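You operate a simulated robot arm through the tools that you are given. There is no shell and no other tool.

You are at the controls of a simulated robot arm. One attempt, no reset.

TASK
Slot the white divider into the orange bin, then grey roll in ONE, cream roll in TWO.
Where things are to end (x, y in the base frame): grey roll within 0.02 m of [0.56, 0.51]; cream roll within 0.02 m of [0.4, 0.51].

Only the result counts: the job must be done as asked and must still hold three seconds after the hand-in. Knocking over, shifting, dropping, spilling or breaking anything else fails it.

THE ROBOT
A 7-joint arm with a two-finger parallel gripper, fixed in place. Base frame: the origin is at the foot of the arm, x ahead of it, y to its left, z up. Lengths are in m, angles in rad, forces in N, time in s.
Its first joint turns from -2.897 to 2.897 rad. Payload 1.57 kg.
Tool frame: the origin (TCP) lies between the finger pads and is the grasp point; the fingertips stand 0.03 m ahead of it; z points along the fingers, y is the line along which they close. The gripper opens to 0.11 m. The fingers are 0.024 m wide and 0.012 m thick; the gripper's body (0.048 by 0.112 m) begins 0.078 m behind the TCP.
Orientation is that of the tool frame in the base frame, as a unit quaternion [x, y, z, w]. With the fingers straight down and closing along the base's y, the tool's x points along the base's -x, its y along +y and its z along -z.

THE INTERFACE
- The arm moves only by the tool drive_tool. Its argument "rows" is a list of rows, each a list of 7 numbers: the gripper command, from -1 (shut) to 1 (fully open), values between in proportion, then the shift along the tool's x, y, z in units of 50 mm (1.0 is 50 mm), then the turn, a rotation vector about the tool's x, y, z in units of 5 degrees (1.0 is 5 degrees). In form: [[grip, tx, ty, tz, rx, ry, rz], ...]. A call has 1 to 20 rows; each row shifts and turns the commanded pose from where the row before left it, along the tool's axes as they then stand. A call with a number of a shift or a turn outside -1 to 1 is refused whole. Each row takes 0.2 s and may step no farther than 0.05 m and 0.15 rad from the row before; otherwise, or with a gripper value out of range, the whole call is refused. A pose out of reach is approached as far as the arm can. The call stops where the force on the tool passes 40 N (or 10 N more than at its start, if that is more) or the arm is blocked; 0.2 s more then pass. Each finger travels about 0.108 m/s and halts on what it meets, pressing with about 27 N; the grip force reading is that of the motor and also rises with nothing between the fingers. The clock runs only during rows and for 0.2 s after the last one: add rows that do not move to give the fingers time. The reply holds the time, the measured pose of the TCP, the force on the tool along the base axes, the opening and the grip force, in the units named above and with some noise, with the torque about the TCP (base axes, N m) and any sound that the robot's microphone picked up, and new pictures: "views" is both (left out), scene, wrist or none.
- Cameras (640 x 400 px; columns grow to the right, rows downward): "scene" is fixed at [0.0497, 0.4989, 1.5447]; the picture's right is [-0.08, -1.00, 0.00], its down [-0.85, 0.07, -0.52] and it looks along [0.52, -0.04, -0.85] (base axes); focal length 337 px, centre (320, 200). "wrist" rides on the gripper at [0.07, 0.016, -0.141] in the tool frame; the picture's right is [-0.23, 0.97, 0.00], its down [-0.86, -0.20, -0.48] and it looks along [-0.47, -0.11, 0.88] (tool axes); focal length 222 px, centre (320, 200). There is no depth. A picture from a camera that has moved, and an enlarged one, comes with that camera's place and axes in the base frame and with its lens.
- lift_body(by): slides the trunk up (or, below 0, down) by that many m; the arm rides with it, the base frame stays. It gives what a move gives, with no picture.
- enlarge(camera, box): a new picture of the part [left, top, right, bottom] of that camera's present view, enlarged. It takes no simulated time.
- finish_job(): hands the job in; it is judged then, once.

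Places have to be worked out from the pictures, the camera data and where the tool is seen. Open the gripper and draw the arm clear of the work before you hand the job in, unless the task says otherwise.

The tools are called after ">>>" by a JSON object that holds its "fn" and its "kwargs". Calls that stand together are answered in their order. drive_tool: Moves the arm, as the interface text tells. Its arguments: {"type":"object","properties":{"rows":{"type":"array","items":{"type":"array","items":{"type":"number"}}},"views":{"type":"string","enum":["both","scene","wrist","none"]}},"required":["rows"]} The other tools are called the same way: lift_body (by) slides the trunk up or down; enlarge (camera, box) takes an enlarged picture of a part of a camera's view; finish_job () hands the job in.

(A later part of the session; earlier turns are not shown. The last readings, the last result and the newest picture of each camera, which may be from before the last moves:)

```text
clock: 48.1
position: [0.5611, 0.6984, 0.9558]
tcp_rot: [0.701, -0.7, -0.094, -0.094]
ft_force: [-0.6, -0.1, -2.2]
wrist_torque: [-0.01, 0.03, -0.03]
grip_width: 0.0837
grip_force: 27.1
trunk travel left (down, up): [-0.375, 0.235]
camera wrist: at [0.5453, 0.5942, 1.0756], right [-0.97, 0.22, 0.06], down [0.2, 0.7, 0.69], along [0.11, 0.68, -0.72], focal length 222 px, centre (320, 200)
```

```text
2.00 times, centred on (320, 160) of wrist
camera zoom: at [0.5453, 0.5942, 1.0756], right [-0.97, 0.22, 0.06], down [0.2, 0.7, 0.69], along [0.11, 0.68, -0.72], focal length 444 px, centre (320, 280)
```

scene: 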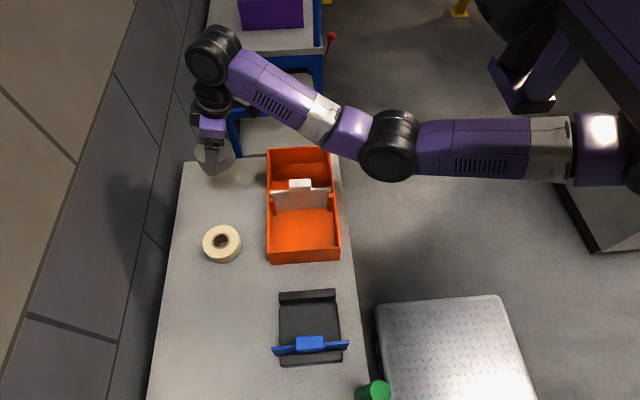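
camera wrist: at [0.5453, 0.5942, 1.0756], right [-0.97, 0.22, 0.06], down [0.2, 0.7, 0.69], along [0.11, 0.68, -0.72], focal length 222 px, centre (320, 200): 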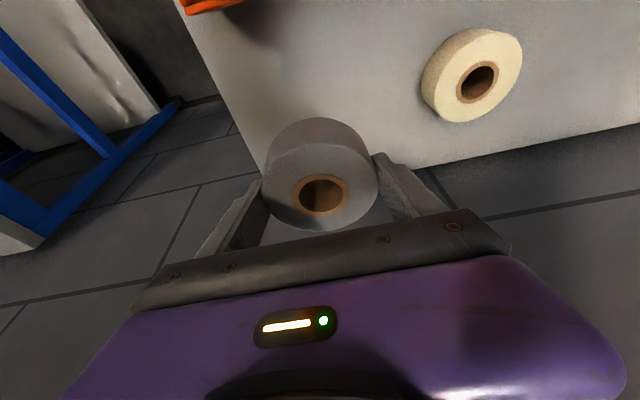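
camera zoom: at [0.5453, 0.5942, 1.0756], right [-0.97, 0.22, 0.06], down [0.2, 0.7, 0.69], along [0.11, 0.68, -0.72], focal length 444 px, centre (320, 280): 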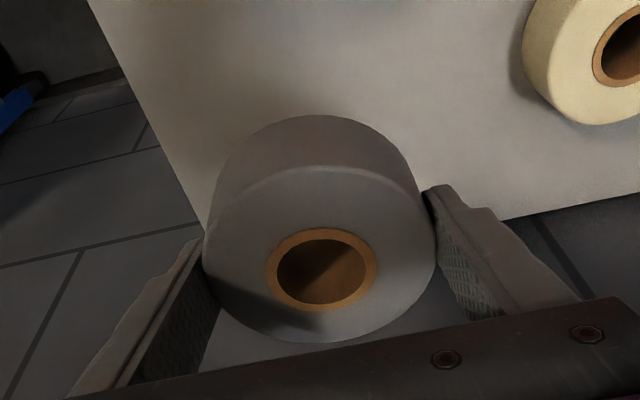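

The grey roll is held firmly and level. I carry it over ONE, raising a bit more and keeping the tilt (since the roll is level in this tool attitude).

>>> {"fn": "drive_tool", "kwargs": {"rows": [[-1, 0.679, 0.016, -0.368, 0, 0, 0], [-1, 0.679, 0.016, -0.368, 0, 0, 0], [-1, 0.679, 0.016, -0.368, 0, 0, 0], [-1, 0.679, 0.016, -0.368, 0, 0, 0], [-1, 0.679, 0.016, -0.368, 0, 0, 0], [-1, 0, 0, 0, 0, 0, 0]], "views": "both"}}

```text
clock: 49.5
position: [0.5568, 0.5092, 1.0015]
tcp_rot: [0.701, -0.701, -0.094, -0.092]
ft_force: [0.8, 0.7, -0.9]
wrist_torque: [-0.02, -0.03, -0.03]
grip_width: 0.0835
grip_force: 26.8
trunk travel left (down, up): [-0.375, 0.235]
camera wrist: at [0.5413, 0.4044, 1.1191], right [-0.97, 0.22, 0.06], down [0.2, 0.7, 0.69], along [0.11, 0.68, -0.72], focal length 222 px, centre (320, 200)
```

scene: 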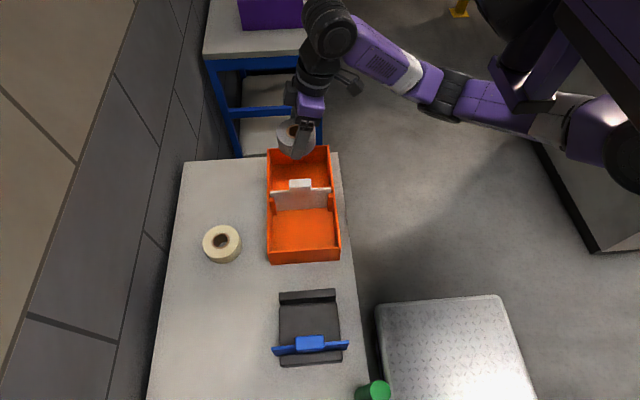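
wrist: 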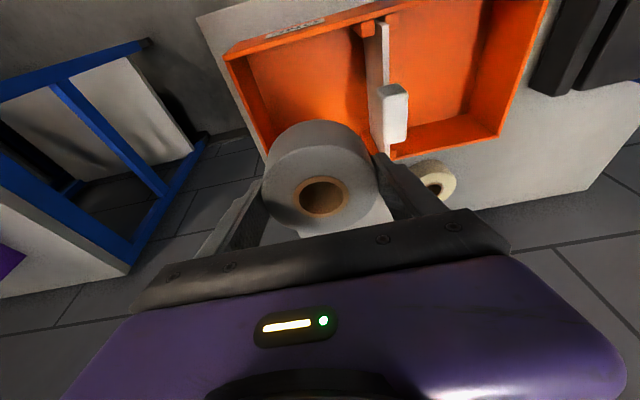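

Over ONE at (0.557, 0.509, 1.00). I now turn about the vertical by 90° so the fingers close along y, keeping the roll level.

>>> {"fn": "drive_tool", "kwargs": {"rows": [[-1, 0, 0, 0, 0.2642, 0, 0.9645], [-1, 0, 0, 0, 0.2642, 0, 0.9645], [-1, 0, 0, 0, 0.2642, 0, 0.9645], [-1, 0, 0, 0, 0.2642, 0, 0.9645], [-1, 0, 0, 0, 0.2642, 0, 0.9645], [-1, 0, 0, 0, 0.2642, 0, 0.9645], [-1, 0, 0, 0, 0.2642, 0, 0.9645], [-1, 0, 0, 0, 0.2642, 0, 0.9645], [-1, 0, 0, 0, 0.2642, 0, 0.9645]], "views": "both"}}

```text
clock: 51.5
position: [0.5579, 0.5102, 1.0013]
tcp_rot: [-0.379, 0.916, 0.051, 0.122]
ft_force: [-1.0, -0.5, -1.4]
wrist_torque: [0.02, -0.01, 0.01]
grip_width: 0.0834
grip_force: 27.1
trunk travel left (down, up): [-0.375, 0.235]
camera wrist: at [0.472, 0.4479, 1.1197], right [-0.53, 0.84, 0.06], down [0.64, 0.35, 0.69], along [0.56, 0.4, -0.72], focal length 222 px, centre (320, 200)
```

scene: 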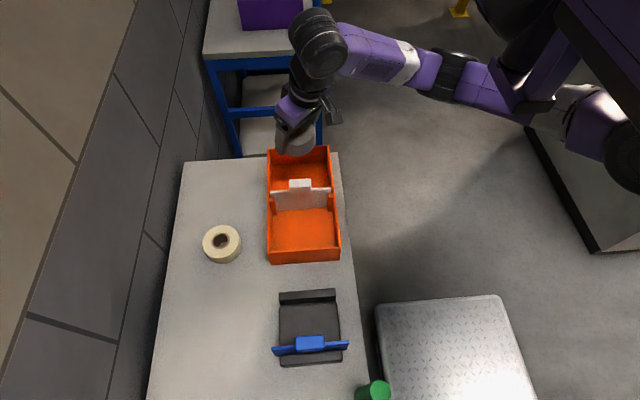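
wrist: 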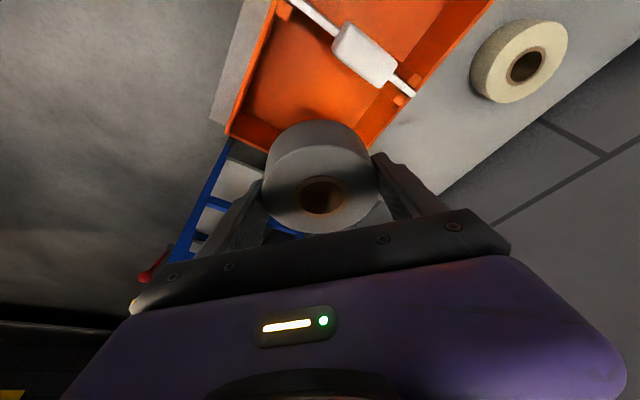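

The half-turn went well with the roll level. I complete the remaining 45°.

>>> {"fn": "drive_tool", "kwargs": {"rows": [[-1, 0, 0, 0, 0.2642, 0, 0.9645], [-1, 0, 0, 0, 0.2642, 0, 0.9645], [-1, 0, 0, 0, 0.2642, 0, 0.9645], [-1, 0, 0, 0, 0.2642, 0, 0.9645], [-1, 0, 0, 0, 0.2642, 0, 0.9645], [-1, 0, 0, 0, 0.2642, 0, 0.9645], [-1, 0, 0, 0, 0.2642, 0, 0.9645], [-1, 0, 0, 0, 0.2642, 0, 0.9645], [-1, 0, 0, 0, 0.2642, 0, 0.9645], [-1, 0, 0, 0, 0, 0, 0]], "views": "both"}}

>>> {"fn": "enlarge", "kwargs": {"camera": "scene", "box": [240, 80, 360, 230]}}

>>> {"fn": "enlarge", "kwargs": {"camera": "wrist", "box": [180, 0, 480, 240]}}

```text
clock: 53.7
position: [0.5557, 0.5096, 1.0004]
tcp_rot: [-0.001, 0.991, 0.001, 0.133]
ft_force: [0.5, -0.9, -1.6]
wrist_torque: [0.02, -0.02, -0.03]
grip_width: 0.0832
grip_force: 27.0
trunk travel left (down, up): [-0.375, 0.235]
camera wrist: at [0.4527, 0.5263, 1.1192], right [0.22, 0.97, 0.06], down [0.7, -0.2, 0.69], along [0.68, -0.11, -0.72], focal length 222 px, centre (320, 200)
```

scene: 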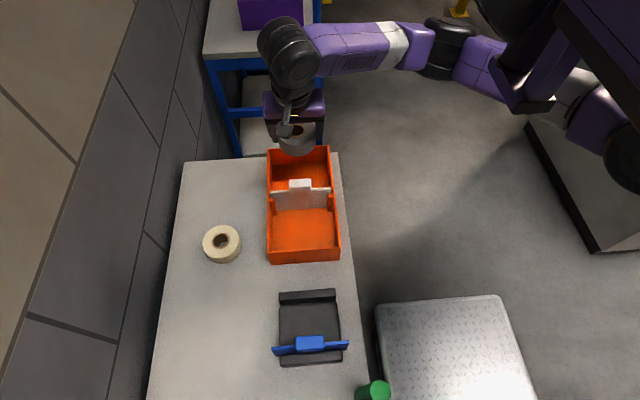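
wrist: 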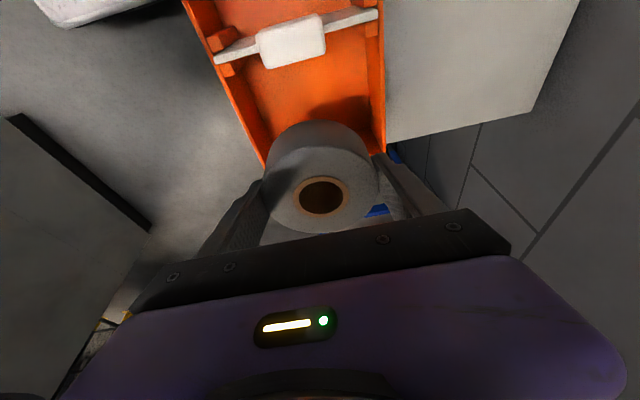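

```text
2.67 times, centred on (300, 155) of scene
camera zoom: at [0.0497, 0.4989, 1.5447], right [-0.08, -1.0, 0.0], down [-0.85, 0.07, -0.52], along [0.52, -0.04, -0.85], focal length 898 px, centre (373, 320)
```

zoom: 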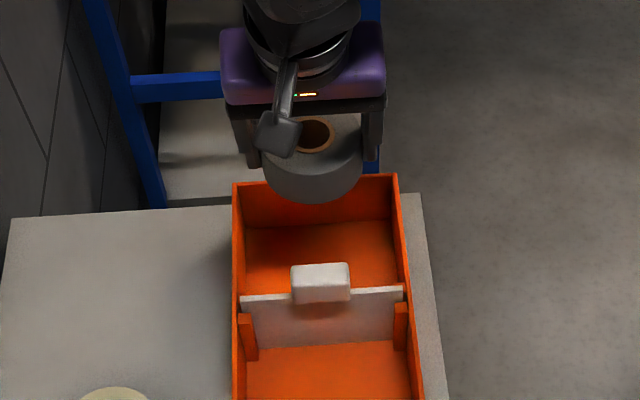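

```text
1.67 times, centred on (330, 120) of wrist
camera zoom: at [0.4527, 0.5263, 1.1192], right [0.22, 0.97, 0.06], down [0.7, -0.2, 0.69], along [0.68, -0.11, -0.72], focal length 370 px, centre (303, 333)
```

zoom: 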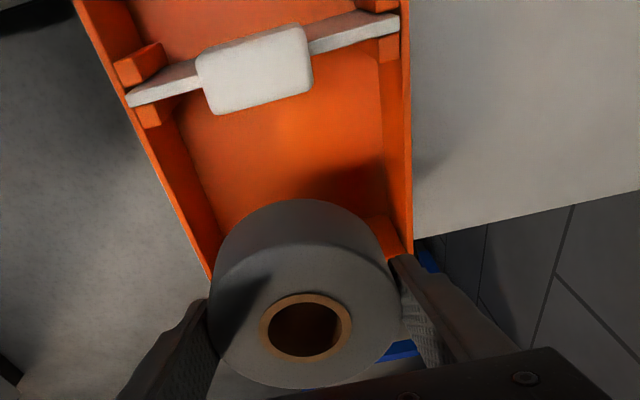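

The roll is centred at about (0.563, 0.510), level, fingers closing along y. I trim −3 mm in x and descend into ONE part-way.

>>> {"fn": "drive_tool", "kwargs": {"rows": [[-1, 0.058, 0, -0.016, 0, 0, 0], [-1, 0.1056, 0, 0.3858, 0, 0, 0], [-1, 0.1056, 0, 0.3858, 0, 0, 0], [-1, 0.1056, 0, 0.3858, 0, 0, 0], [-1, 0.1056, 0, 0.3858, 0, 0, 0], [-1, 0.1056, 0, 0.3858, 0, 0, 0], [-1, 0, 0, 0, 0, 0, 0]], "views": "both"}}

>>> {"fn": "enlarge", "kwargs": {"camera": "scene", "box": [240, 80, 360, 230]}}

>>> {"fn": "enlarge", "kwargs": {"camera": "wrist", "box": [180, 0, 480, 240]}}

```text
clock: 55.3
position: [0.554, 0.5105, 0.9005]
tcp_rot: [-0.001, 0.991, -0.001, 0.133]
ft_force: [0.1, 0.5, -1.8]
wrist_torque: [0.0, 0.0, -0.02]
grip_width: 0.0832
grip_force: 27.3
trunk travel left (down, up): [-0.375, 0.235]
camera wrist: at [0.4496, 0.5266, 1.0192], right [0.22, 0.97, 0.06], down [0.7, -0.2, 0.69], along [0.68, -0.11, -0.72], focal length 222 px, centre (320, 200)
```

scene: 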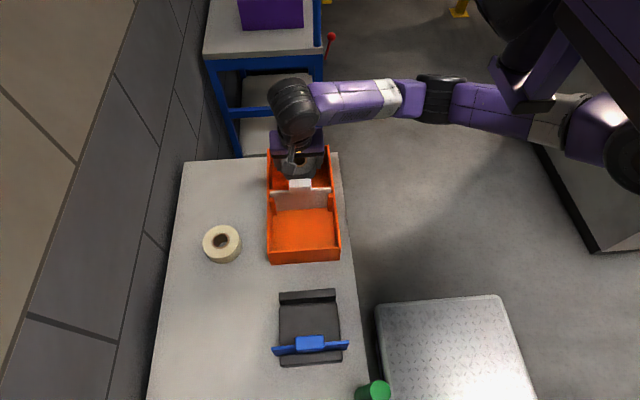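
wrist: 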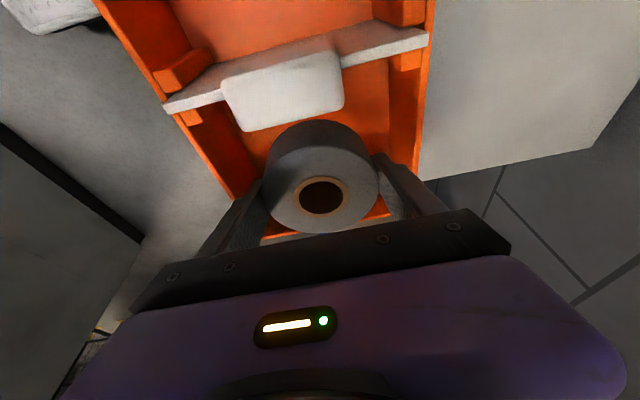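

```text
2.67 times, centred on (300, 155) of scene
camera zoom: at [0.0497, 0.4989, 1.5447], right [-0.08, -1.0, 0.0], down [-0.85, 0.07, -0.52], along [0.52, -0.04, -0.85], focal length 898 px, centre (373, 320)
```

zoom: 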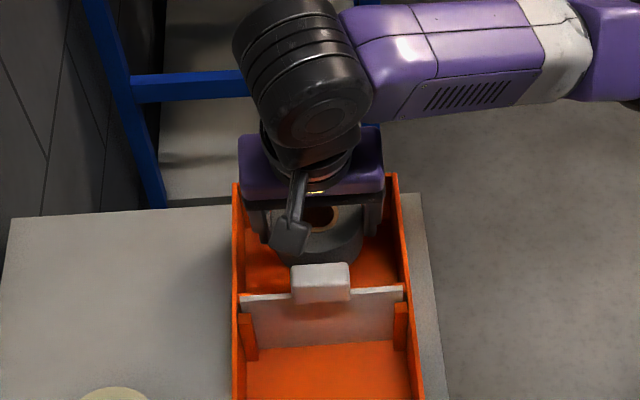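

```text
1.67 times, centred on (330, 120) of wrist
camera zoom: at [0.4496, 0.5266, 1.0192], right [0.22, 0.97, 0.06], down [0.7, -0.2, 0.69], along [0.68, -0.11, -0.72], focal length 370 px, centre (303, 333)
```

zoom: 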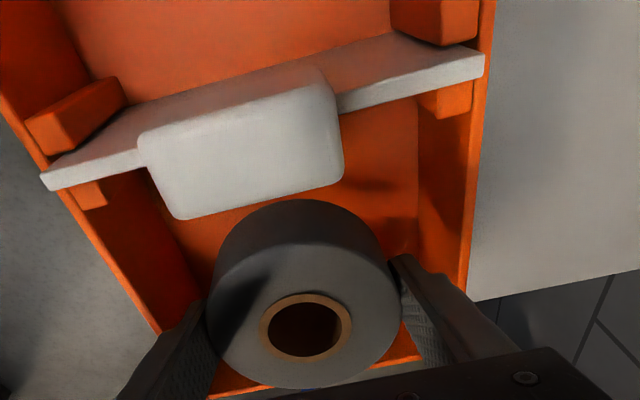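

Clear of walls, divider and handle (the camera box passes about 2 cm above the handle at the end). I continue lowering.

>>> {"fn": "drive_tool", "kwargs": {"rows": [[-1, 0.0528, 0, 0.1929, 0, 0, 0], [-1, 0.0528, 0, 0.1929, 0, 0, 0], [-1, 0.0528, 0, 0.1929, 0, 0, 0], [-1, 0.0528, 0, 0.1929, 0, 0, 0], [-1, 0, 0, 0, 0, 0, 0]], "views": "both"}}

>>> {"fn": "enlarge", "kwargs": {"camera": "scene", "box": [250, 120, 350, 220]}}

>>> {"fn": "enlarge", "kwargs": {"camera": "wrist", "box": [180, 0, 480, 240]}}

```text
clock: 56.5
position: [0.5534, 0.5109, 0.8613]
tcp_rot: [-0.001, 0.991, -0.001, 0.133]
ft_force: [0.0, -0.2, -1.4]
wrist_torque: [0.01, 0.01, -0.02]
grip_width: 0.0834
grip_force: 26.9
trunk travel left (down, up): [-0.375, 0.235]
camera wrist: at [0.4499, 0.5268, 0.9793], right [0.22, 0.97, 0.06], down [0.7, -0.2, 0.69], along [0.68, -0.11, -0.72], focal length 222 px, centre (320, 200)
```

scene: 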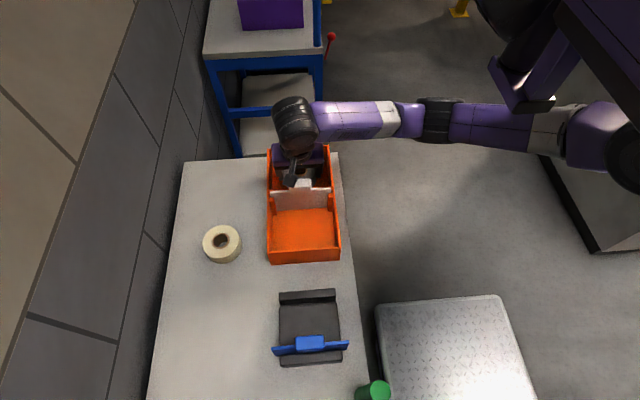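
wrist: 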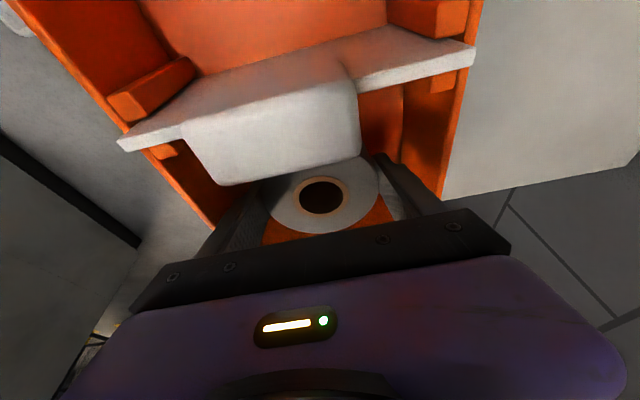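

```text
4.00 times, centred on (300, 170) of scene
camera zoom: at [0.0497, 0.4989, 1.5447], right [-0.08, -1.0, 0.0], down [-0.85, 0.07, -0.52], along [0.52, -0.04, -0.85], focal length 1348 px, centre (400, 320)
```

zoom: 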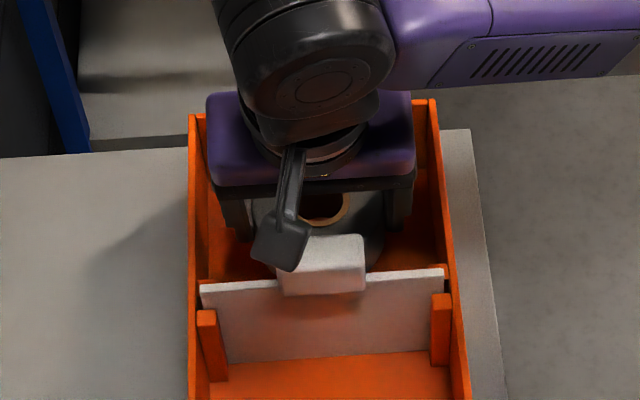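

```text
1.67 times, centred on (330, 120) of wrist
camera zoom: at [0.4499, 0.5268, 0.9793], right [0.22, 0.97, 0.06], down [0.7, -0.2, 0.69], along [0.68, -0.11, -0.72], focal length 370 px, centre (303, 333)
```

zoom: 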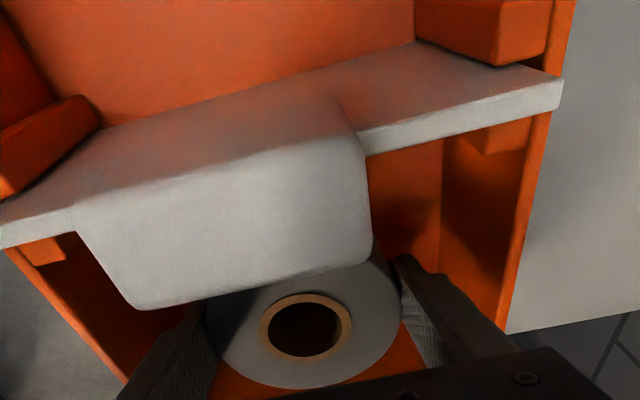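

All clear. I keep lowering in smaller steps towards the floor.

>>> {"fn": "drive_tool", "kwargs": {"rows": [[-1, 0.0264, 0, 0.0965, 0, 0, 0], [-1, 0.0264, 0, 0.0965, 0, 0, 0], [-1, 0.0106, 0, 0.0386, 0, 0, 0], [-1, 0.0106, 0, 0.0386, 0, 0, 0], [-1, 0, 0, 0, 0, 0, 0]], "views": "none"}}

```text
clock: 57.7
position: [0.5548, 0.51, 0.8476]
tcp_rot: [0.0, 0.991, 0.0, 0.132]
ft_force: [0.3, 0.8, -2.2]
wrist_torque: [0.0, -0.01, -0.01]
grip_width: 0.0833
grip_force: 27.3
trunk travel left (down, up): [-0.375, 0.235]
```

No contact yet at z≈0.8475 (only the roll's weight). I continue in 1.5 mm steps.

>>> {"fn": "drive_tool", "kwargs": {"rows": [[-1, 0.008, 0, 0.029, 0, 0, 0], [-1, 0.008, 0, 0.029, 0, 0, 0], [-1, 0, 0, 0, 0, 0, 0]], "views": "none"}}

```text
clock: 58.5
position: [0.5549, 0.5112, 0.8434]
tcp_rot: [0.0, 0.991, 0.001, 0.133]
ft_force: [0.2, -0.5, -1.8]
wrist_torque: [0.0, 0.03, -0.04]
grip_width: 0.0834
grip_force: 27.2
trunk travel left (down, up): [-0.375, 0.235]
```

Still hanging (−1.8 N). Another two millimetre-sized steps.

>>> {"fn": "drive_tool", "kwargs": {"rows": [[-1, 0.0053, 0, 0.0193, 0, 0, 0], [-1, 0.0053, 0, 0.0193, 0, 0, 0], [-1, 0, 0, 0, 0, 0, 0]], "views": "none"}}

```text
clock: 59.3
position: [0.5542, 0.5103, 0.8434]
tcp_rot: [-0.001, 0.991, 0.001, 0.134]
ft_force: [-0.3, 1.5, 15.9]
wrist_torque: [-0.35, 0.56, -0.05]
grip_width: 0.0831
grip_force: 27.4
trunk travel left (down, up): [-0.375, 0.235]
```

Floor contact (16 N). I relieve it by 1 mm, then open modestly to about 9.7 cm, which stays clear of the bin's side walls.

>>> {"fn": "drive_tool", "kwargs": {"rows": [[-1, -0.004, 0, -0.0145, 0, 0, 0], [-1, 0, 0, 0, 0, 0, 0], [0.56, 0, 0, 0, 0, 0, 0], [0.65, 0, 0, 0, 0, 0, 0], [0.76, 0, 0, 0, 0, 0, 0], [0.76, 0, 0, 0, 0, 0, 0]], "views": "both"}}

>>> {"fn": "enlarge", "kwargs": {"camera": "wrist", "box": [180, 40, 480, 260]}}

>>> {"fn": "enlarge", "kwargs": {"camera": "scene", "box": [250, 120, 350, 220]}}

```text
clock: 60.7
position: [0.5536, 0.5103, 0.8438]
tcp_rot: [-0.001, 0.991, 0.0, 0.132]
ft_force: [-0.3, -0.2, -0.1]
wrist_torque: [0.0, 0.01, 0.01]
grip_width: 0.0966
grip_force: 0.0
trunk travel left (down, up): [-0.375, 0.235]
camera wrist: at [0.4497, 0.5259, 0.9614], right [0.22, 0.97, 0.06], down [0.7, -0.2, 0.69], along [0.68, -0.11, -0.72], focal length 222 px, centre (320, 200)
```

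scene: 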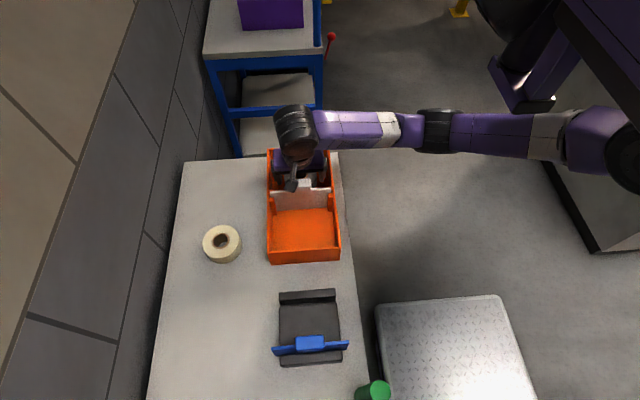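
wrist: 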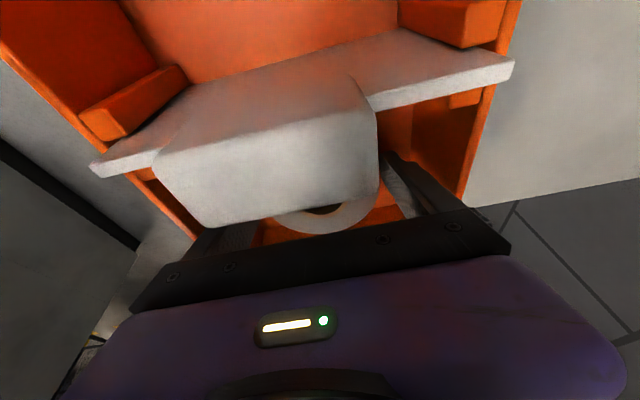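

```text
1.82 times, centred on (330, 150) of wrist
camera zoom: at [0.4497, 0.5259, 0.9614], right [0.22, 0.97, 0.06], down [0.7, -0.2, 0.69], along [0.68, -0.11, -0.72], focal length 404 px, centre (302, 291)
```

zoom: 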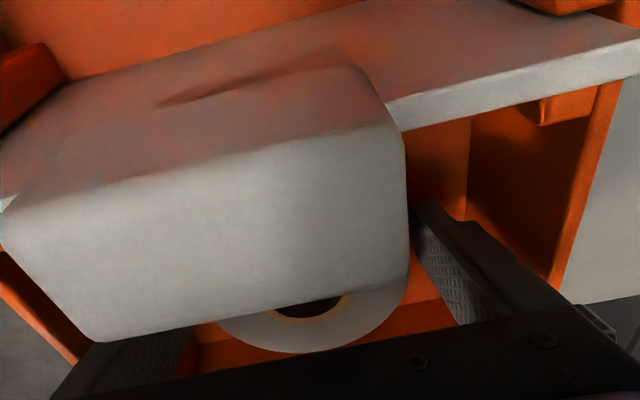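

```text
4.00 times, centred on (300, 170) of scene
camera zoom: at [0.0497, 0.4989, 1.5447], right [-0.08, -1.0, 0.0], down [-0.85, 0.07, -0.52], along [0.52, -0.04, -0.85], focal length 1348 px, centre (400, 320)
```

zoom: 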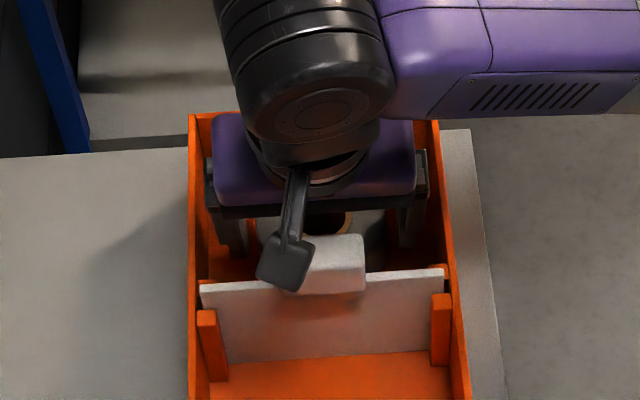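

Released; forces are zero. I withdraw straight up and check the grey roll.

>>> {"fn": "drive_tool", "kwargs": {"rows": [[0.76, -0.0528, 0, -0.1929, 0, 0, 0], [0.76, -0.0528, 0, -0.1929, 0, 0, 0], [0.76, -0.1056, 0, -0.3858, 0, 0, 0], [0.76, -0.1056, 0, -0.3858, 0, 0, 0], [0.76, -0.1056, 0, -0.3858, 0, 0, 0], [0.76, -0.1056, 0, -0.3858, 0, 0, 0], [0.76, -0.1056, 0, -0.3858, 0, 0, 0], [0.76, -0.1056, 0, -0.3858, 0, 0, 0], [0.76, -0.1056, 0, -0.3858, 0, 0, 0], [0.76, 0, 0, 0, 0, 0, 0]], "views": "both"}}

>>> {"fn": "enlarge", "kwargs": {"camera": "wrist", "box": [180, 0, 480, 240]}}

>>> {"fn": "enlarge", "kwargs": {"camera": "scene", "box": [250, 120, 350, 220]}}

```text
clock: 62.9
position: [0.5543, 0.5094, 1.0034]
tcp_rot: [-0.001, 0.991, 0.001, 0.134]
ft_force: [0.1, 1.4, -0.6]
wrist_torque: [0.01, 0.01, 0.04]
grip_width: 0.0963
grip_force: 0.1
trunk travel left (down, up): [-0.375, 0.235]
camera wrist: at [0.4502, 0.5263, 1.1213], right [0.22, 0.97, 0.06], down [0.7, -0.2, 0.69], along [0.68, -0.11, -0.72], focal length 222 px, centre (320, 200)
```

scene: 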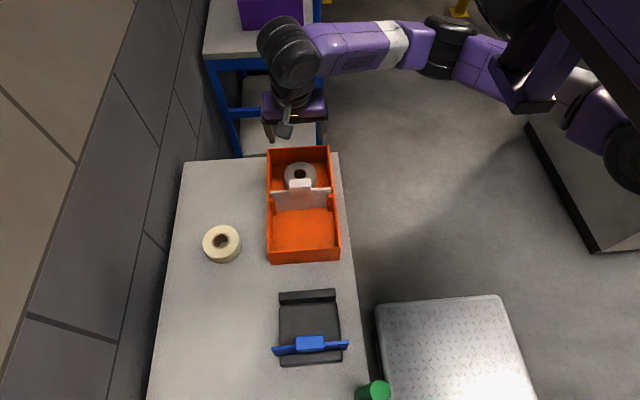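
wrist: 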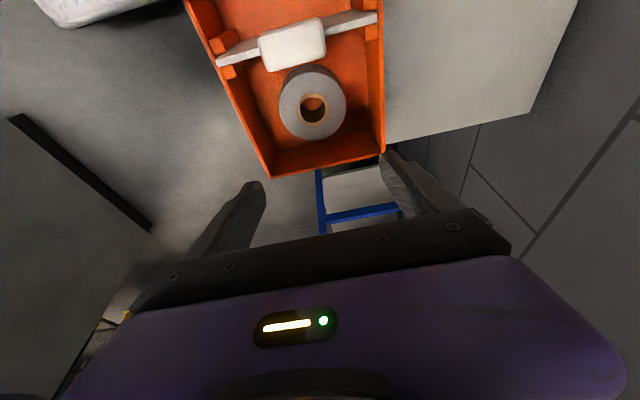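

```text
1.67 times, centred on (330, 120) of wrist
camera zoom: at [0.4502, 0.5263, 1.1213], right [0.22, 0.97, 0.06], down [0.7, -0.2, 0.69], along [0.68, -0.11, -0.72], focal length 370 px, centre (303, 333)
```

zoom: 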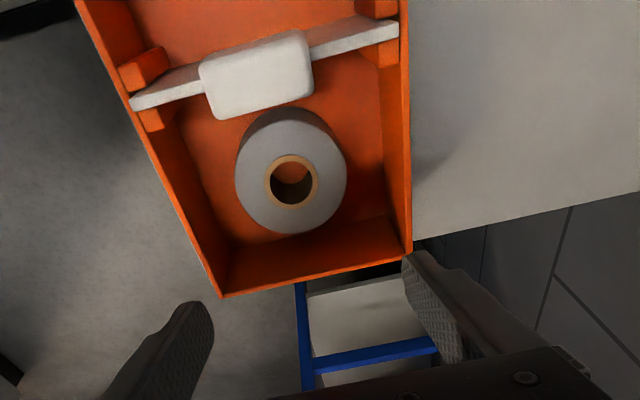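

```text
4.00 times, centred on (300, 170) of scene
camera zoom: at [0.0497, 0.4989, 1.5447], right [-0.08, -1.0, 0.0], down [-0.85, 0.07, -0.52], along [0.52, -0.04, -0.85], focal length 1348 px, centre (400, 320)
```

zoom: 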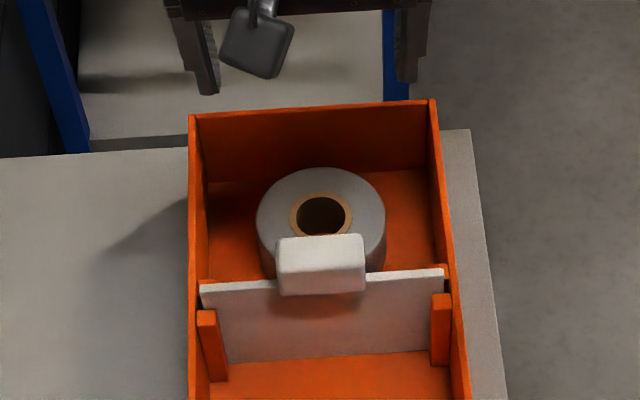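

Grey roll sits at about (0.561, 0.510) in ONE, divider undisturbed. Now for the cream roll at (0.391, 0.700): I turn the still-tilted tool back 90° about the vertical so it points outward (+y).

>>> {"fn": "drive_tool", "kwargs": {"rows": [[1, 0, 0, 0, -0.2642, 0, -0.9645], [1, 0, 0, 0, -0.2642, 0, -0.9645], [1, 0, 0, 0, -0.2642, 0, -0.9645], [1, 0, 0, 0, -0.2642, 0, -0.9645], [1, 0, 0, 0, -0.2642, 0, -0.9645], [1, 0, 0, 0, -0.2642, 0, -0.9645], [1, 0, 0, 0, -0.2642, 0, -0.9645], [1, 0, 0, 0, -0.2642, 0, -0.9645], [1, 0, 0, 0, -0.2642, 0, -0.9645], [1, 0, 0, 0, -0.2642, 0, -0.9645], [1, 0, 0, 0, -0.2642, 0, -0.9645], [1, 0, 0, 0, -0.2642, 0, -0.9645], [1, 0, 0, 0, -0.2642, 0, -0.9645], [1, 0, 0, 0, -0.2642, 0, -0.9645], [1, 0, 0, 0, -0.2642, 0, -0.9645], [1, 0, 0, 0, -0.2642, 0, -0.9645], [1, 0, 0, 0, -0.2642, 0, -0.9645], [1, 0, 0, 0, -0.2642, 0, -0.9645]], "views": "both"}}

```text
clock: 66.7
position: [0.5528, 0.5101, 1.0035]
tcp_rot: [0.702, -0.7, -0.094, -0.095]
ft_force: [0.2, 0.5, -1.0]
wrist_torque: [0.0, 0.02, 0.04]
grip_width: 0.1099
grip_force: 0.0
trunk travel left (down, up): [-0.375, 0.235]
camera wrist: at [0.5387, 0.4055, 1.1212], right [-0.97, 0.22, 0.06], down [0.2, 0.7, 0.69], along [0.11, 0.68, -0.72], focal length 222 px, centre (320, 200)
```

scene: 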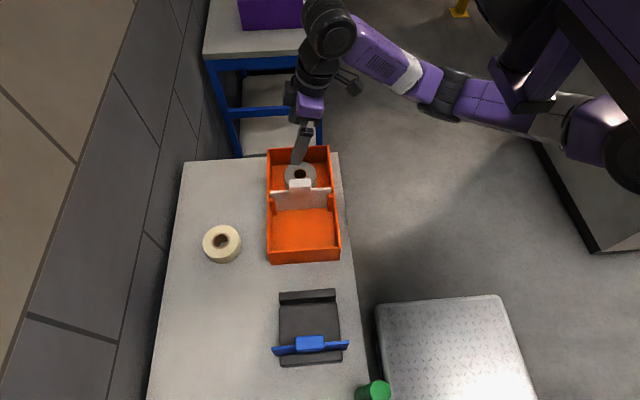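
wrist: 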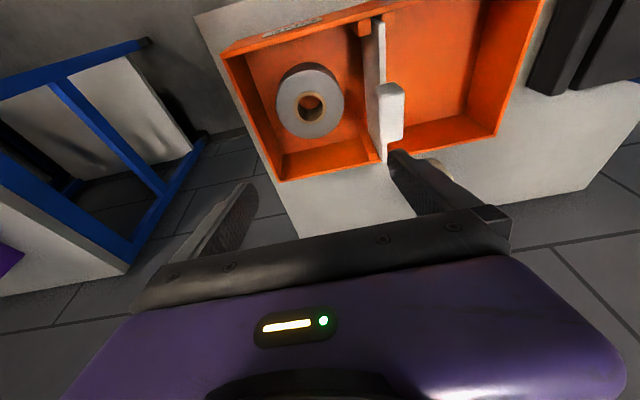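

Ready. I move toward the near side (−x) in modest steps at z≈1.0, checking arm posture.

>>> {"fn": "drive_tool", "kwargs": {"rows": [[1, 0, 0.6, 0, 0, 0, 0], [1, 0, 0.6, 0, 0, 0, 0], [1, 0, 0.6, 0, 0, 0, 0], [1, 0, 0.6, 0, 0, 0, 0], [1, 0, 0, 0, 0, 0, 0]], "views": "scene"}}

```text
clock: 67.9
position: [0.4344, 0.5097, 1.0045]
tcp_rot: [0.701, -0.701, -0.094, -0.094]
ft_force: [0.2, 0.1, 0.4]
wrist_torque: [0.02, 0.02, 0.03]
grip_width: 0.11
grip_force: 0.0
trunk travel left (down, up): [-0.375, 0.235]
```

scene: 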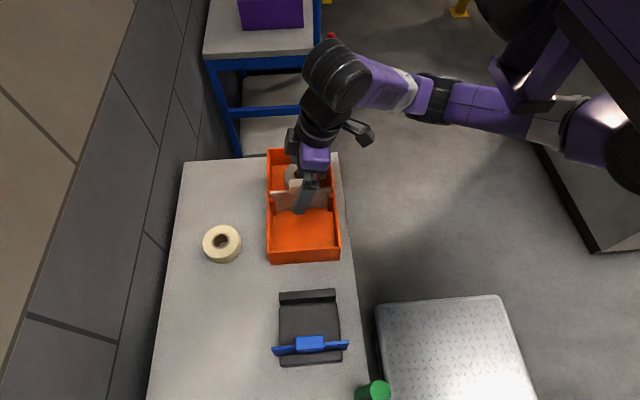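

Good. Next I move outward toward the cream roll, still high.

>>> {"fn": "drive_tool", "kwargs": {"rows": [[1, -0.48, 0.174, 0.214, 0, 0, 0], [1, -0.48, 0.174, 0.214, 0, 0, 0], [1, -0.48, 0.174, 0.214, 0, 0, 0], [1, -0.48, 0.174, 0.214, 0, 0, 0], [1, -0.48, 0.174, 0.214, 0, 0, 0], [1, 0, 0, 0, 0, 0, 0]], "views": "both"}}

>>> {"fn": "enlarge", "kwargs": {"camera": "wrist", "box": [220, 60, 440, 260]}}

```text
clock: 69.3
position: [0.3894, 0.6399, 0.9835]
tcp_rot: [0.701, -0.701, -0.093, -0.094]
ft_force: [-0.1, -0.2, 0.0]
wrist_torque: [0.02, -0.05, 0.01]
grip_width: 0.1098
grip_force: 0.1
trunk travel left (down, up): [-0.375, 0.235]
camera wrist: at [0.3743, 0.5355, 1.1013], right [-0.97, 0.22, 0.06], down [0.2, 0.7, 0.69], along [0.11, 0.68, -0.72], focal length 222 px, centre (320, 200)
```

scene: 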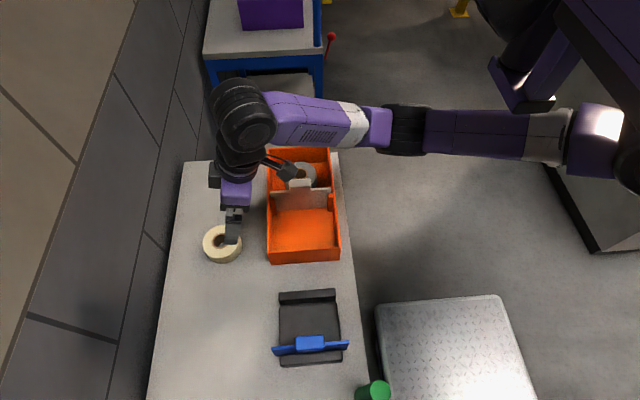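
wrist: 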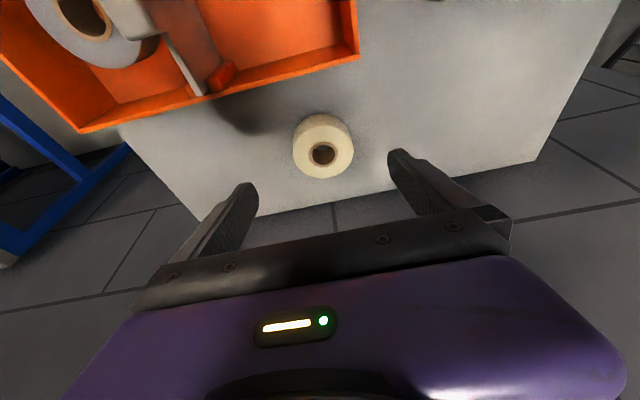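

```text
2.00 times, centred on (330, 160) of wrist
camera zoom: at [0.3743, 0.5355, 1.1013], right [-0.97, 0.22, 0.06], down [0.2, 0.7, 0.69], along [0.11, 0.68, -0.72], focal length 444 px, centre (300, 280)
```

zoom: 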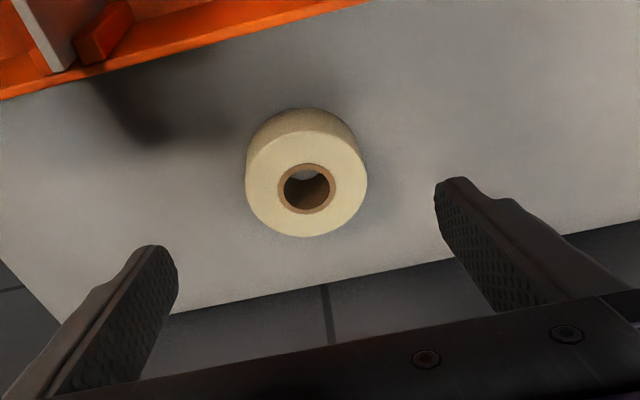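

The cream roll reads (0.390, 0.702–0.704), aligned in x with the TCP. I move over it and lower to z≈0.92 for a check.

>>> {"fn": "drive_tool", "kwargs": {"rows": [[1, -0.1935, 0, 0.3825, 0, 0, 0], [1, -0.1935, 0, 0.3825, 0, 0, 0], [1, -0.1935, 0, 0.3825, 0, 0, 0], [1, -0.1935, 0, 0.3825, 0, 0, 0], [1, 0, 0, 0, 0, 0, 0]], "views": "both"}}

>>> {"fn": "enlarge", "kwargs": {"camera": "wrist", "box": [220, 60, 440, 260]}}

>>> {"fn": "enlarge", "kwargs": {"camera": "scene", "box": [180, 160, 280, 280]}}

```text
clock: 70.5
position: [0.3898, 0.6978, 0.9197]
tcp_rot: [0.701, -0.7, -0.094, -0.094]
ft_force: [-0.5, -0.6, -0.6]
wrist_torque: [0.0, -0.02, -0.02]
grip_width: 0.1099
grip_force: 0.2
trunk travel left (down, up): [-0.375, 0.235]
camera wrist: at [0.3746, 0.5934, 1.0375], right [-0.97, 0.22, 0.06], down [0.2, 0.7, 0.69], along [0.11, 0.68, -0.72], focal length 222 px, centre (320, 200)
```

scene: 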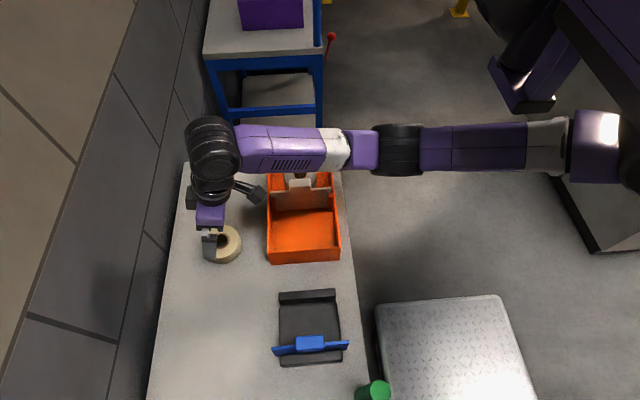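
wrist: 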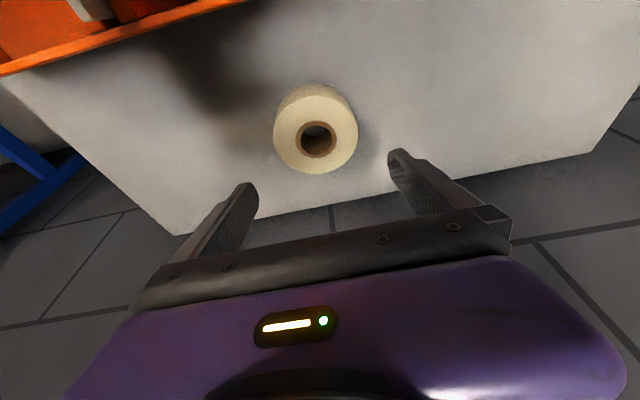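

```text
2.00 times, centred on (330, 160) of wrist
camera zoom: at [0.3746, 0.5934, 1.0375], right [-0.97, 0.22, 0.06], down [0.2, 0.7, 0.69], along [0.11, 0.68, -0.72], focal length 444 px, centre (300, 280)
```

zoom: 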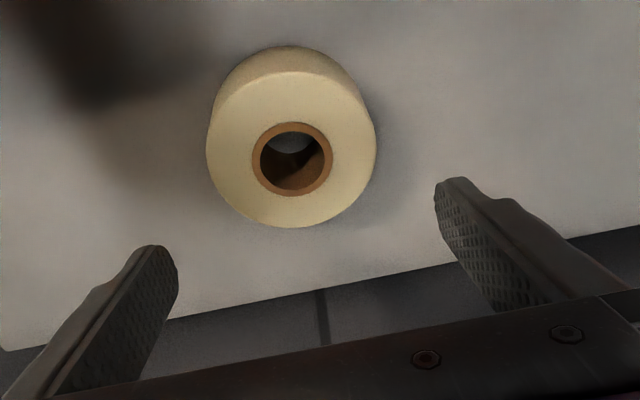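

```text
3.33 times, centred on (230, 220) of scene
camera zoom: at [0.0497, 0.4989, 1.5447], right [-0.08, -1.0, 0.0], down [-0.85, 0.07, -0.52], along [0.52, -0.04, -0.85], focal length 1123 px, centre (620, 133)
```

zoom: 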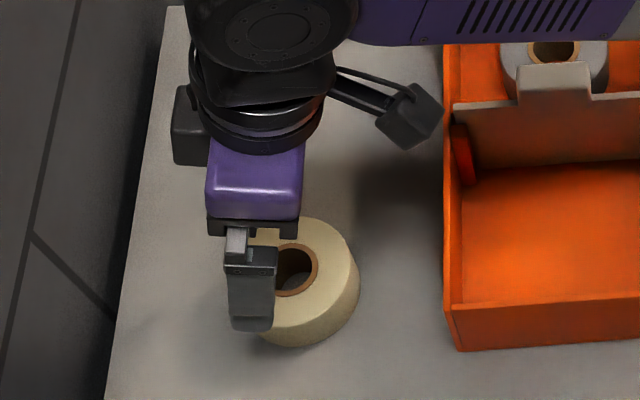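

Aligned (roll about 5 mm outward of the TCP, as for the grey one). I descend to z≈0.838 around the roll.

>>> {"fn": "drive_tool", "kwargs": {"rows": [[1, 0.053, 0, 0.1929, 0, 0, 0], [1, 0.053, 0, 0.1929, 0, 0, 0], [1, 0.053, 0, 0.1929, 0, 0, 0], [1, 0.053, 0, 0.1929, 0, 0, 0], [1, 0.053, 0, 0.1929, 0, 0, 0], [1, 0.053, 0, 0.1929, 0, 0, 0], [1, 0.053, 0, 0.1929, 0, 0, 0], [1, 0.053, 0, 0.1929, 0, 0, 0], [1, 0.01, 0, 0.036, 0, 0, 0], [1, 0, 0, 0, 0, 0, 0]], "views": "both"}}

>>> {"fn": "enlarge", "kwargs": {"camera": "wrist", "box": [200, 60, 440, 260]}}

>>> {"fn": "enlarge", "kwargs": {"camera": "scene", "box": [180, 160, 280, 280]}}

```text
clock: 72.7
position: [0.3912, 0.6978, 0.839]
tcp_rot: [0.701, -0.701, -0.094, -0.094]
ft_force: [0.3, -0.1, -0.3]
wrist_torque: [0.02, 0.0, 0.0]
grip_width: 0.11
grip_force: 0.0
trunk travel left (down, up): [-0.375, 0.235]
camera wrist: at [0.3744, 0.5934, 0.9568], right [-0.97, 0.22, 0.06], down [0.2, 0.7, 0.69], along [0.11, 0.68, -0.72], focal length 222 px, centre (320, 200)
```

scene: 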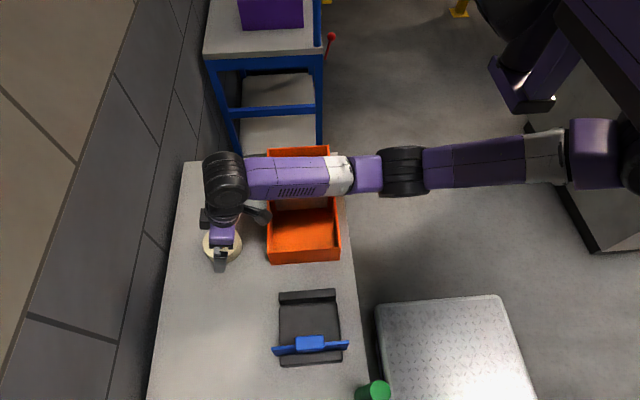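
wrist: 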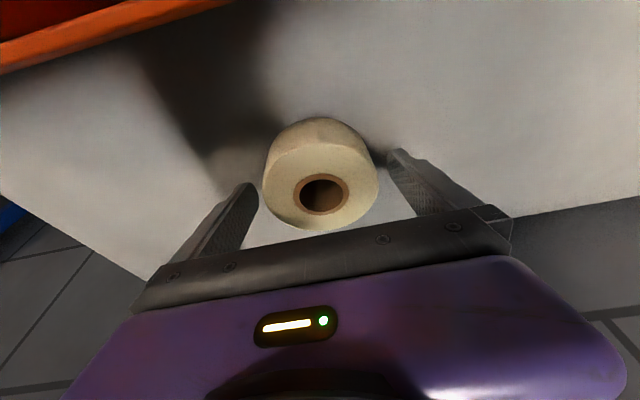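

```text
2.00 times, centred on (320, 160) of wrist
camera zoom: at [0.3744, 0.5934, 0.9568], right [-0.97, 0.22, 0.06], down [0.2, 0.7, 0.69], along [0.11, 0.68, -0.72], focal length 444 px, centre (320, 280)
```

zoom: 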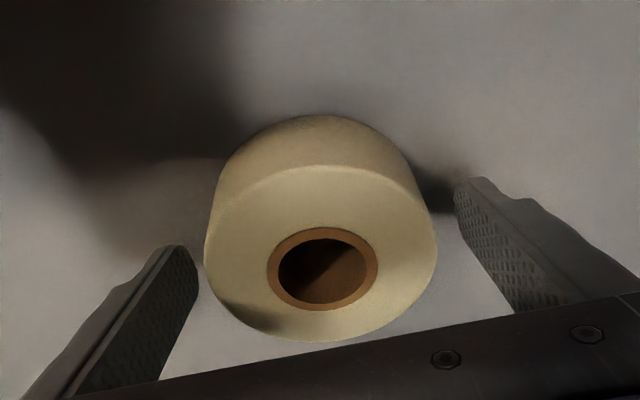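

```text
3.33 times, centred on (230, 220) of scene
camera zoom: at [0.0497, 0.4989, 1.5447], right [-0.08, -1.0, 0.0], down [-0.85, 0.07, -0.52], along [0.52, -0.04, -0.85], focal length 1123 px, centre (620, 133)
```

zoom: 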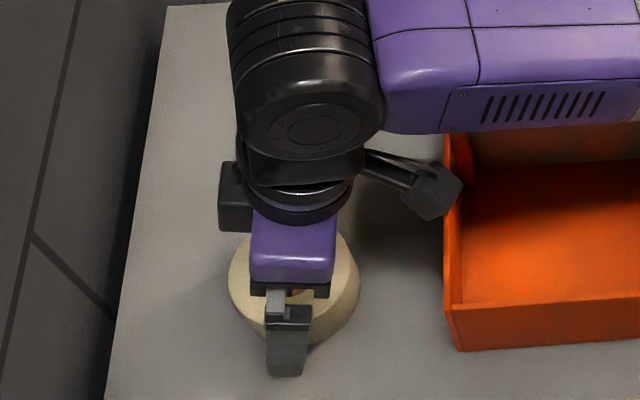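

The fingers straddle the cream roll with clear space. I close gently on it.

>>> {"fn": "drive_tool", "kwargs": {"rows": [[0.68, 0, 0, 0, 0, 0, 0], [0.58, 0, 0, 0, 0, 0, 0], [0.5, 0, 0, 0, 0, 0, 0], [0.2, 0, 0, 0, 0, 0, 0], [-1, 0, 0, 0, 0, 0, 0], [-1, 0, 0, 0, 0, 0, 0], [-1, 0, 0, 0, 0, 0, 0]], "views": "wrist"}}

>>> {"fn": "enlarge", "kwargs": {"camera": "wrist", "box": [200, 60, 440, 260]}}

```text
clock: 74.3
position: [0.3901, 0.698, 0.8379]
tcp_rot: [0.701, -0.7, -0.094, -0.094]
ft_force: [-0.5, -0.1, 1.1]
wrist_torque: [0.03, -0.05, 0.03]
grip_width: 0.0832
grip_force: 26.8
trunk travel left (down, up): [-0.375, 0.235]
camera wrist: at [0.3744, 0.5934, 0.9568], right [-0.97, 0.22, 0.06], down [0.2, 0.7, 0.69], along [0.11, 0.68, -0.72], focal length 222 px, centre (320, 200)
```

wrist: 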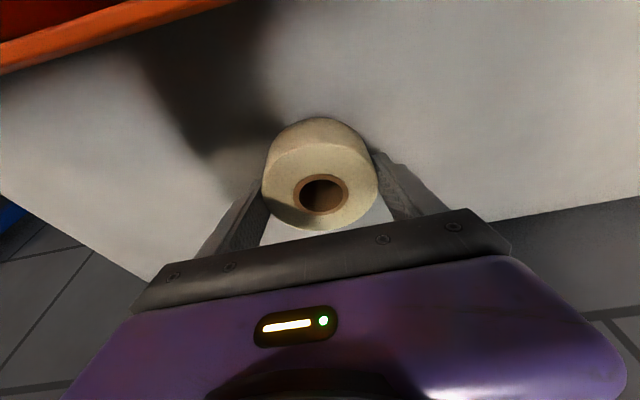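

```text
2.00 times, centred on (320, 160) of wrist
camera zoom: at [0.3744, 0.5934, 0.9568], right [-0.97, 0.22, 0.06], down [0.2, 0.7, 0.69], along [0.11, 0.68, -0.72], focal length 444 px, centre (320, 280)
```

zoom: 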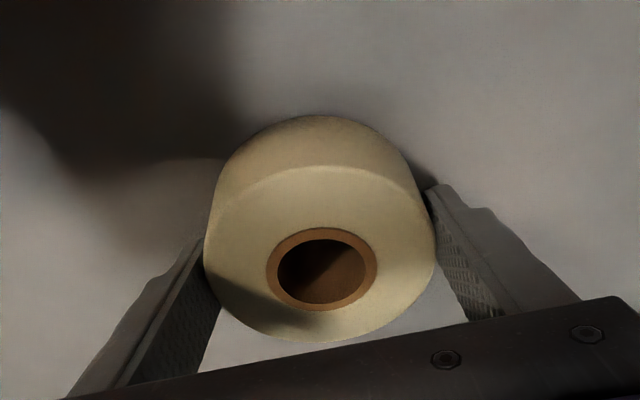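

The cream roll is gripped (83 mm, full force). I lift it straight up 13 cm.

>>> {"fn": "drive_tool", "kwargs": {"rows": [[-1, -0.053, 0, -0.1929, 0, 0, 0], [-1, -0.053, 0, -0.1929, 0, 0, 0], [-1, -0.0795, 0, -0.2894, 0, 0, 0], [-1, -0.106, 0, -0.3858, 0, 0, 0], [-1, -0.106, 0, -0.3858, 0, 0, 0], [-1, -0.106, 0, -0.3858, 0, 0, 0], [-1, -0.106, 0, -0.3858, 0, 0, 0], [-1, -0.0795, 0, -0.2894, 0, 0, 0], [-1, 0, 0, 0, 0, 0, 0]], "views": "both"}}

>>> {"fn": "enlarge", "kwargs": {"camera": "wrist", "box": [200, 60, 440, 260]}}

```text
clock: 76.3
position: [0.3899, 0.6968, 0.9691]
tcp_rot: [0.702, -0.7, -0.094, -0.094]
ft_force: [0.5, 0.1, -2.4]
wrist_torque: [0.04, 0.02, 0.01]
grip_width: 0.0834
grip_force: 26.9
trunk travel left (down, up): [-0.375, 0.235]
camera wrist: at [0.3747, 0.5929, 1.086], right [-0.97, 0.22, 0.06], down [0.2, 0.7, 0.69], along [0.11, 0.68, -0.72], focal length 222 px, centre (320, 200)
```

scene: 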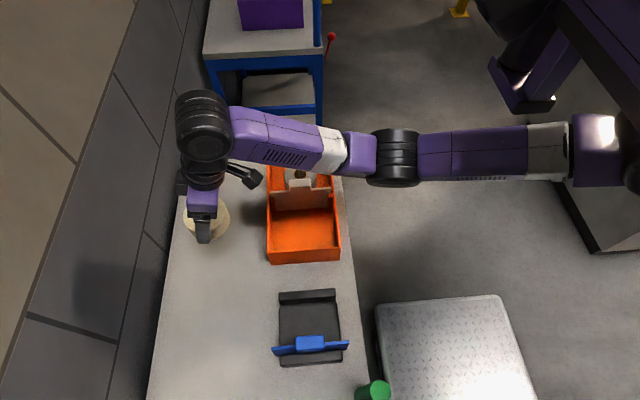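
wrist: 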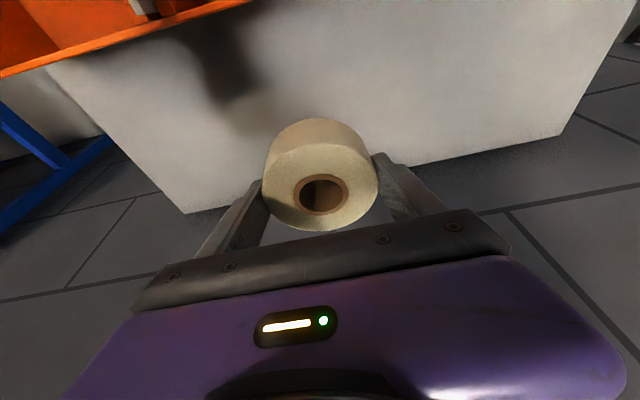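

```text
2.00 times, centred on (320, 160) of wrist
camera zoom: at [0.3747, 0.5929, 1.086], right [-0.97, 0.22, 0.06], down [0.2, 0.7, 0.69], along [0.11, 0.68, -0.72], focal length 444 px, centre (320, 280)
```

zoom: 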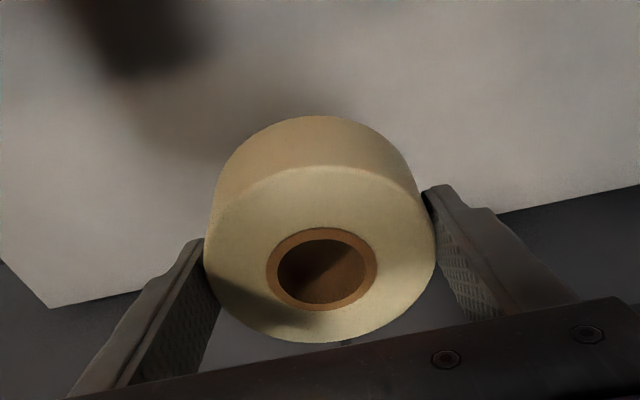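

Held firmly and level. I carry it over TWO, rising slightly.

>>> {"fn": "drive_tool", "kwargs": {"rows": [[-1, 0.564, -0.025, -0.2997, 0, 0, 0], [-1, 0.564, -0.025, -0.2997, 0, 0, 0], [-1, 0.564, -0.025, -0.2997, 0, 0, 0], [-1, 0.564, -0.025, -0.2997, 0, 0, 0], [-1, 0.564, -0.025, -0.2997, 0, 0, 0], [-1, 0.564, -0.025, -0.2997, 0, 0, 0], [-1, 0, 0, 0, 0, 0, 0]], "views": "both"}}

```text
clock: 77.9
position: [0.3979, 0.5103, 1.0114]
tcp_rot: [0.701, -0.701, -0.094, -0.094]
ft_force: [-0.5, -0.3, -1.5]
wrist_torque: [-0.04, 0.05, -0.01]
grip_width: 0.0831
grip_force: 27.2
trunk travel left (down, up): [-0.375, 0.235]
camera wrist: at [0.382, 0.4054, 1.129], right [-0.97, 0.22, 0.06], down [0.2, 0.7, 0.69], along [0.11, 0.68, -0.72], focal length 222 px, centre (320, 200)
```

scene: 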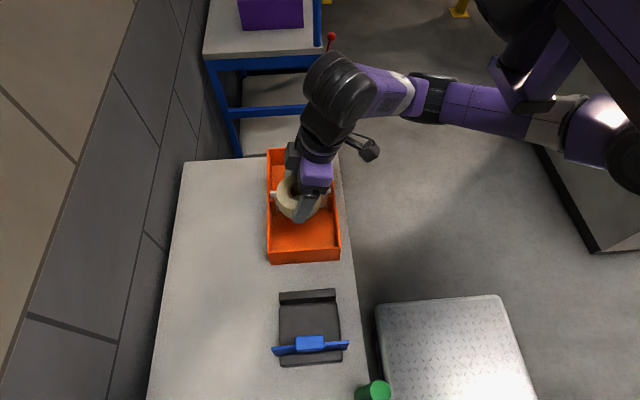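
wrist: 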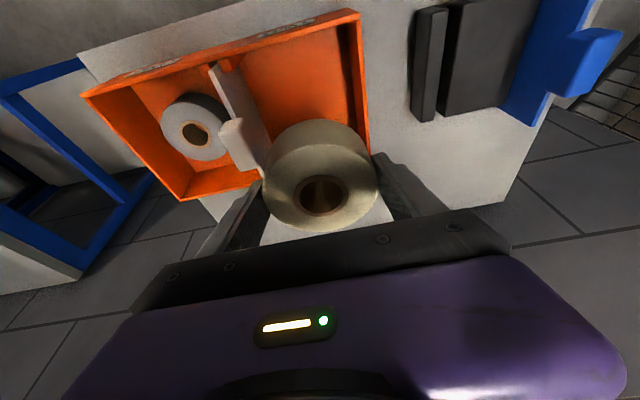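

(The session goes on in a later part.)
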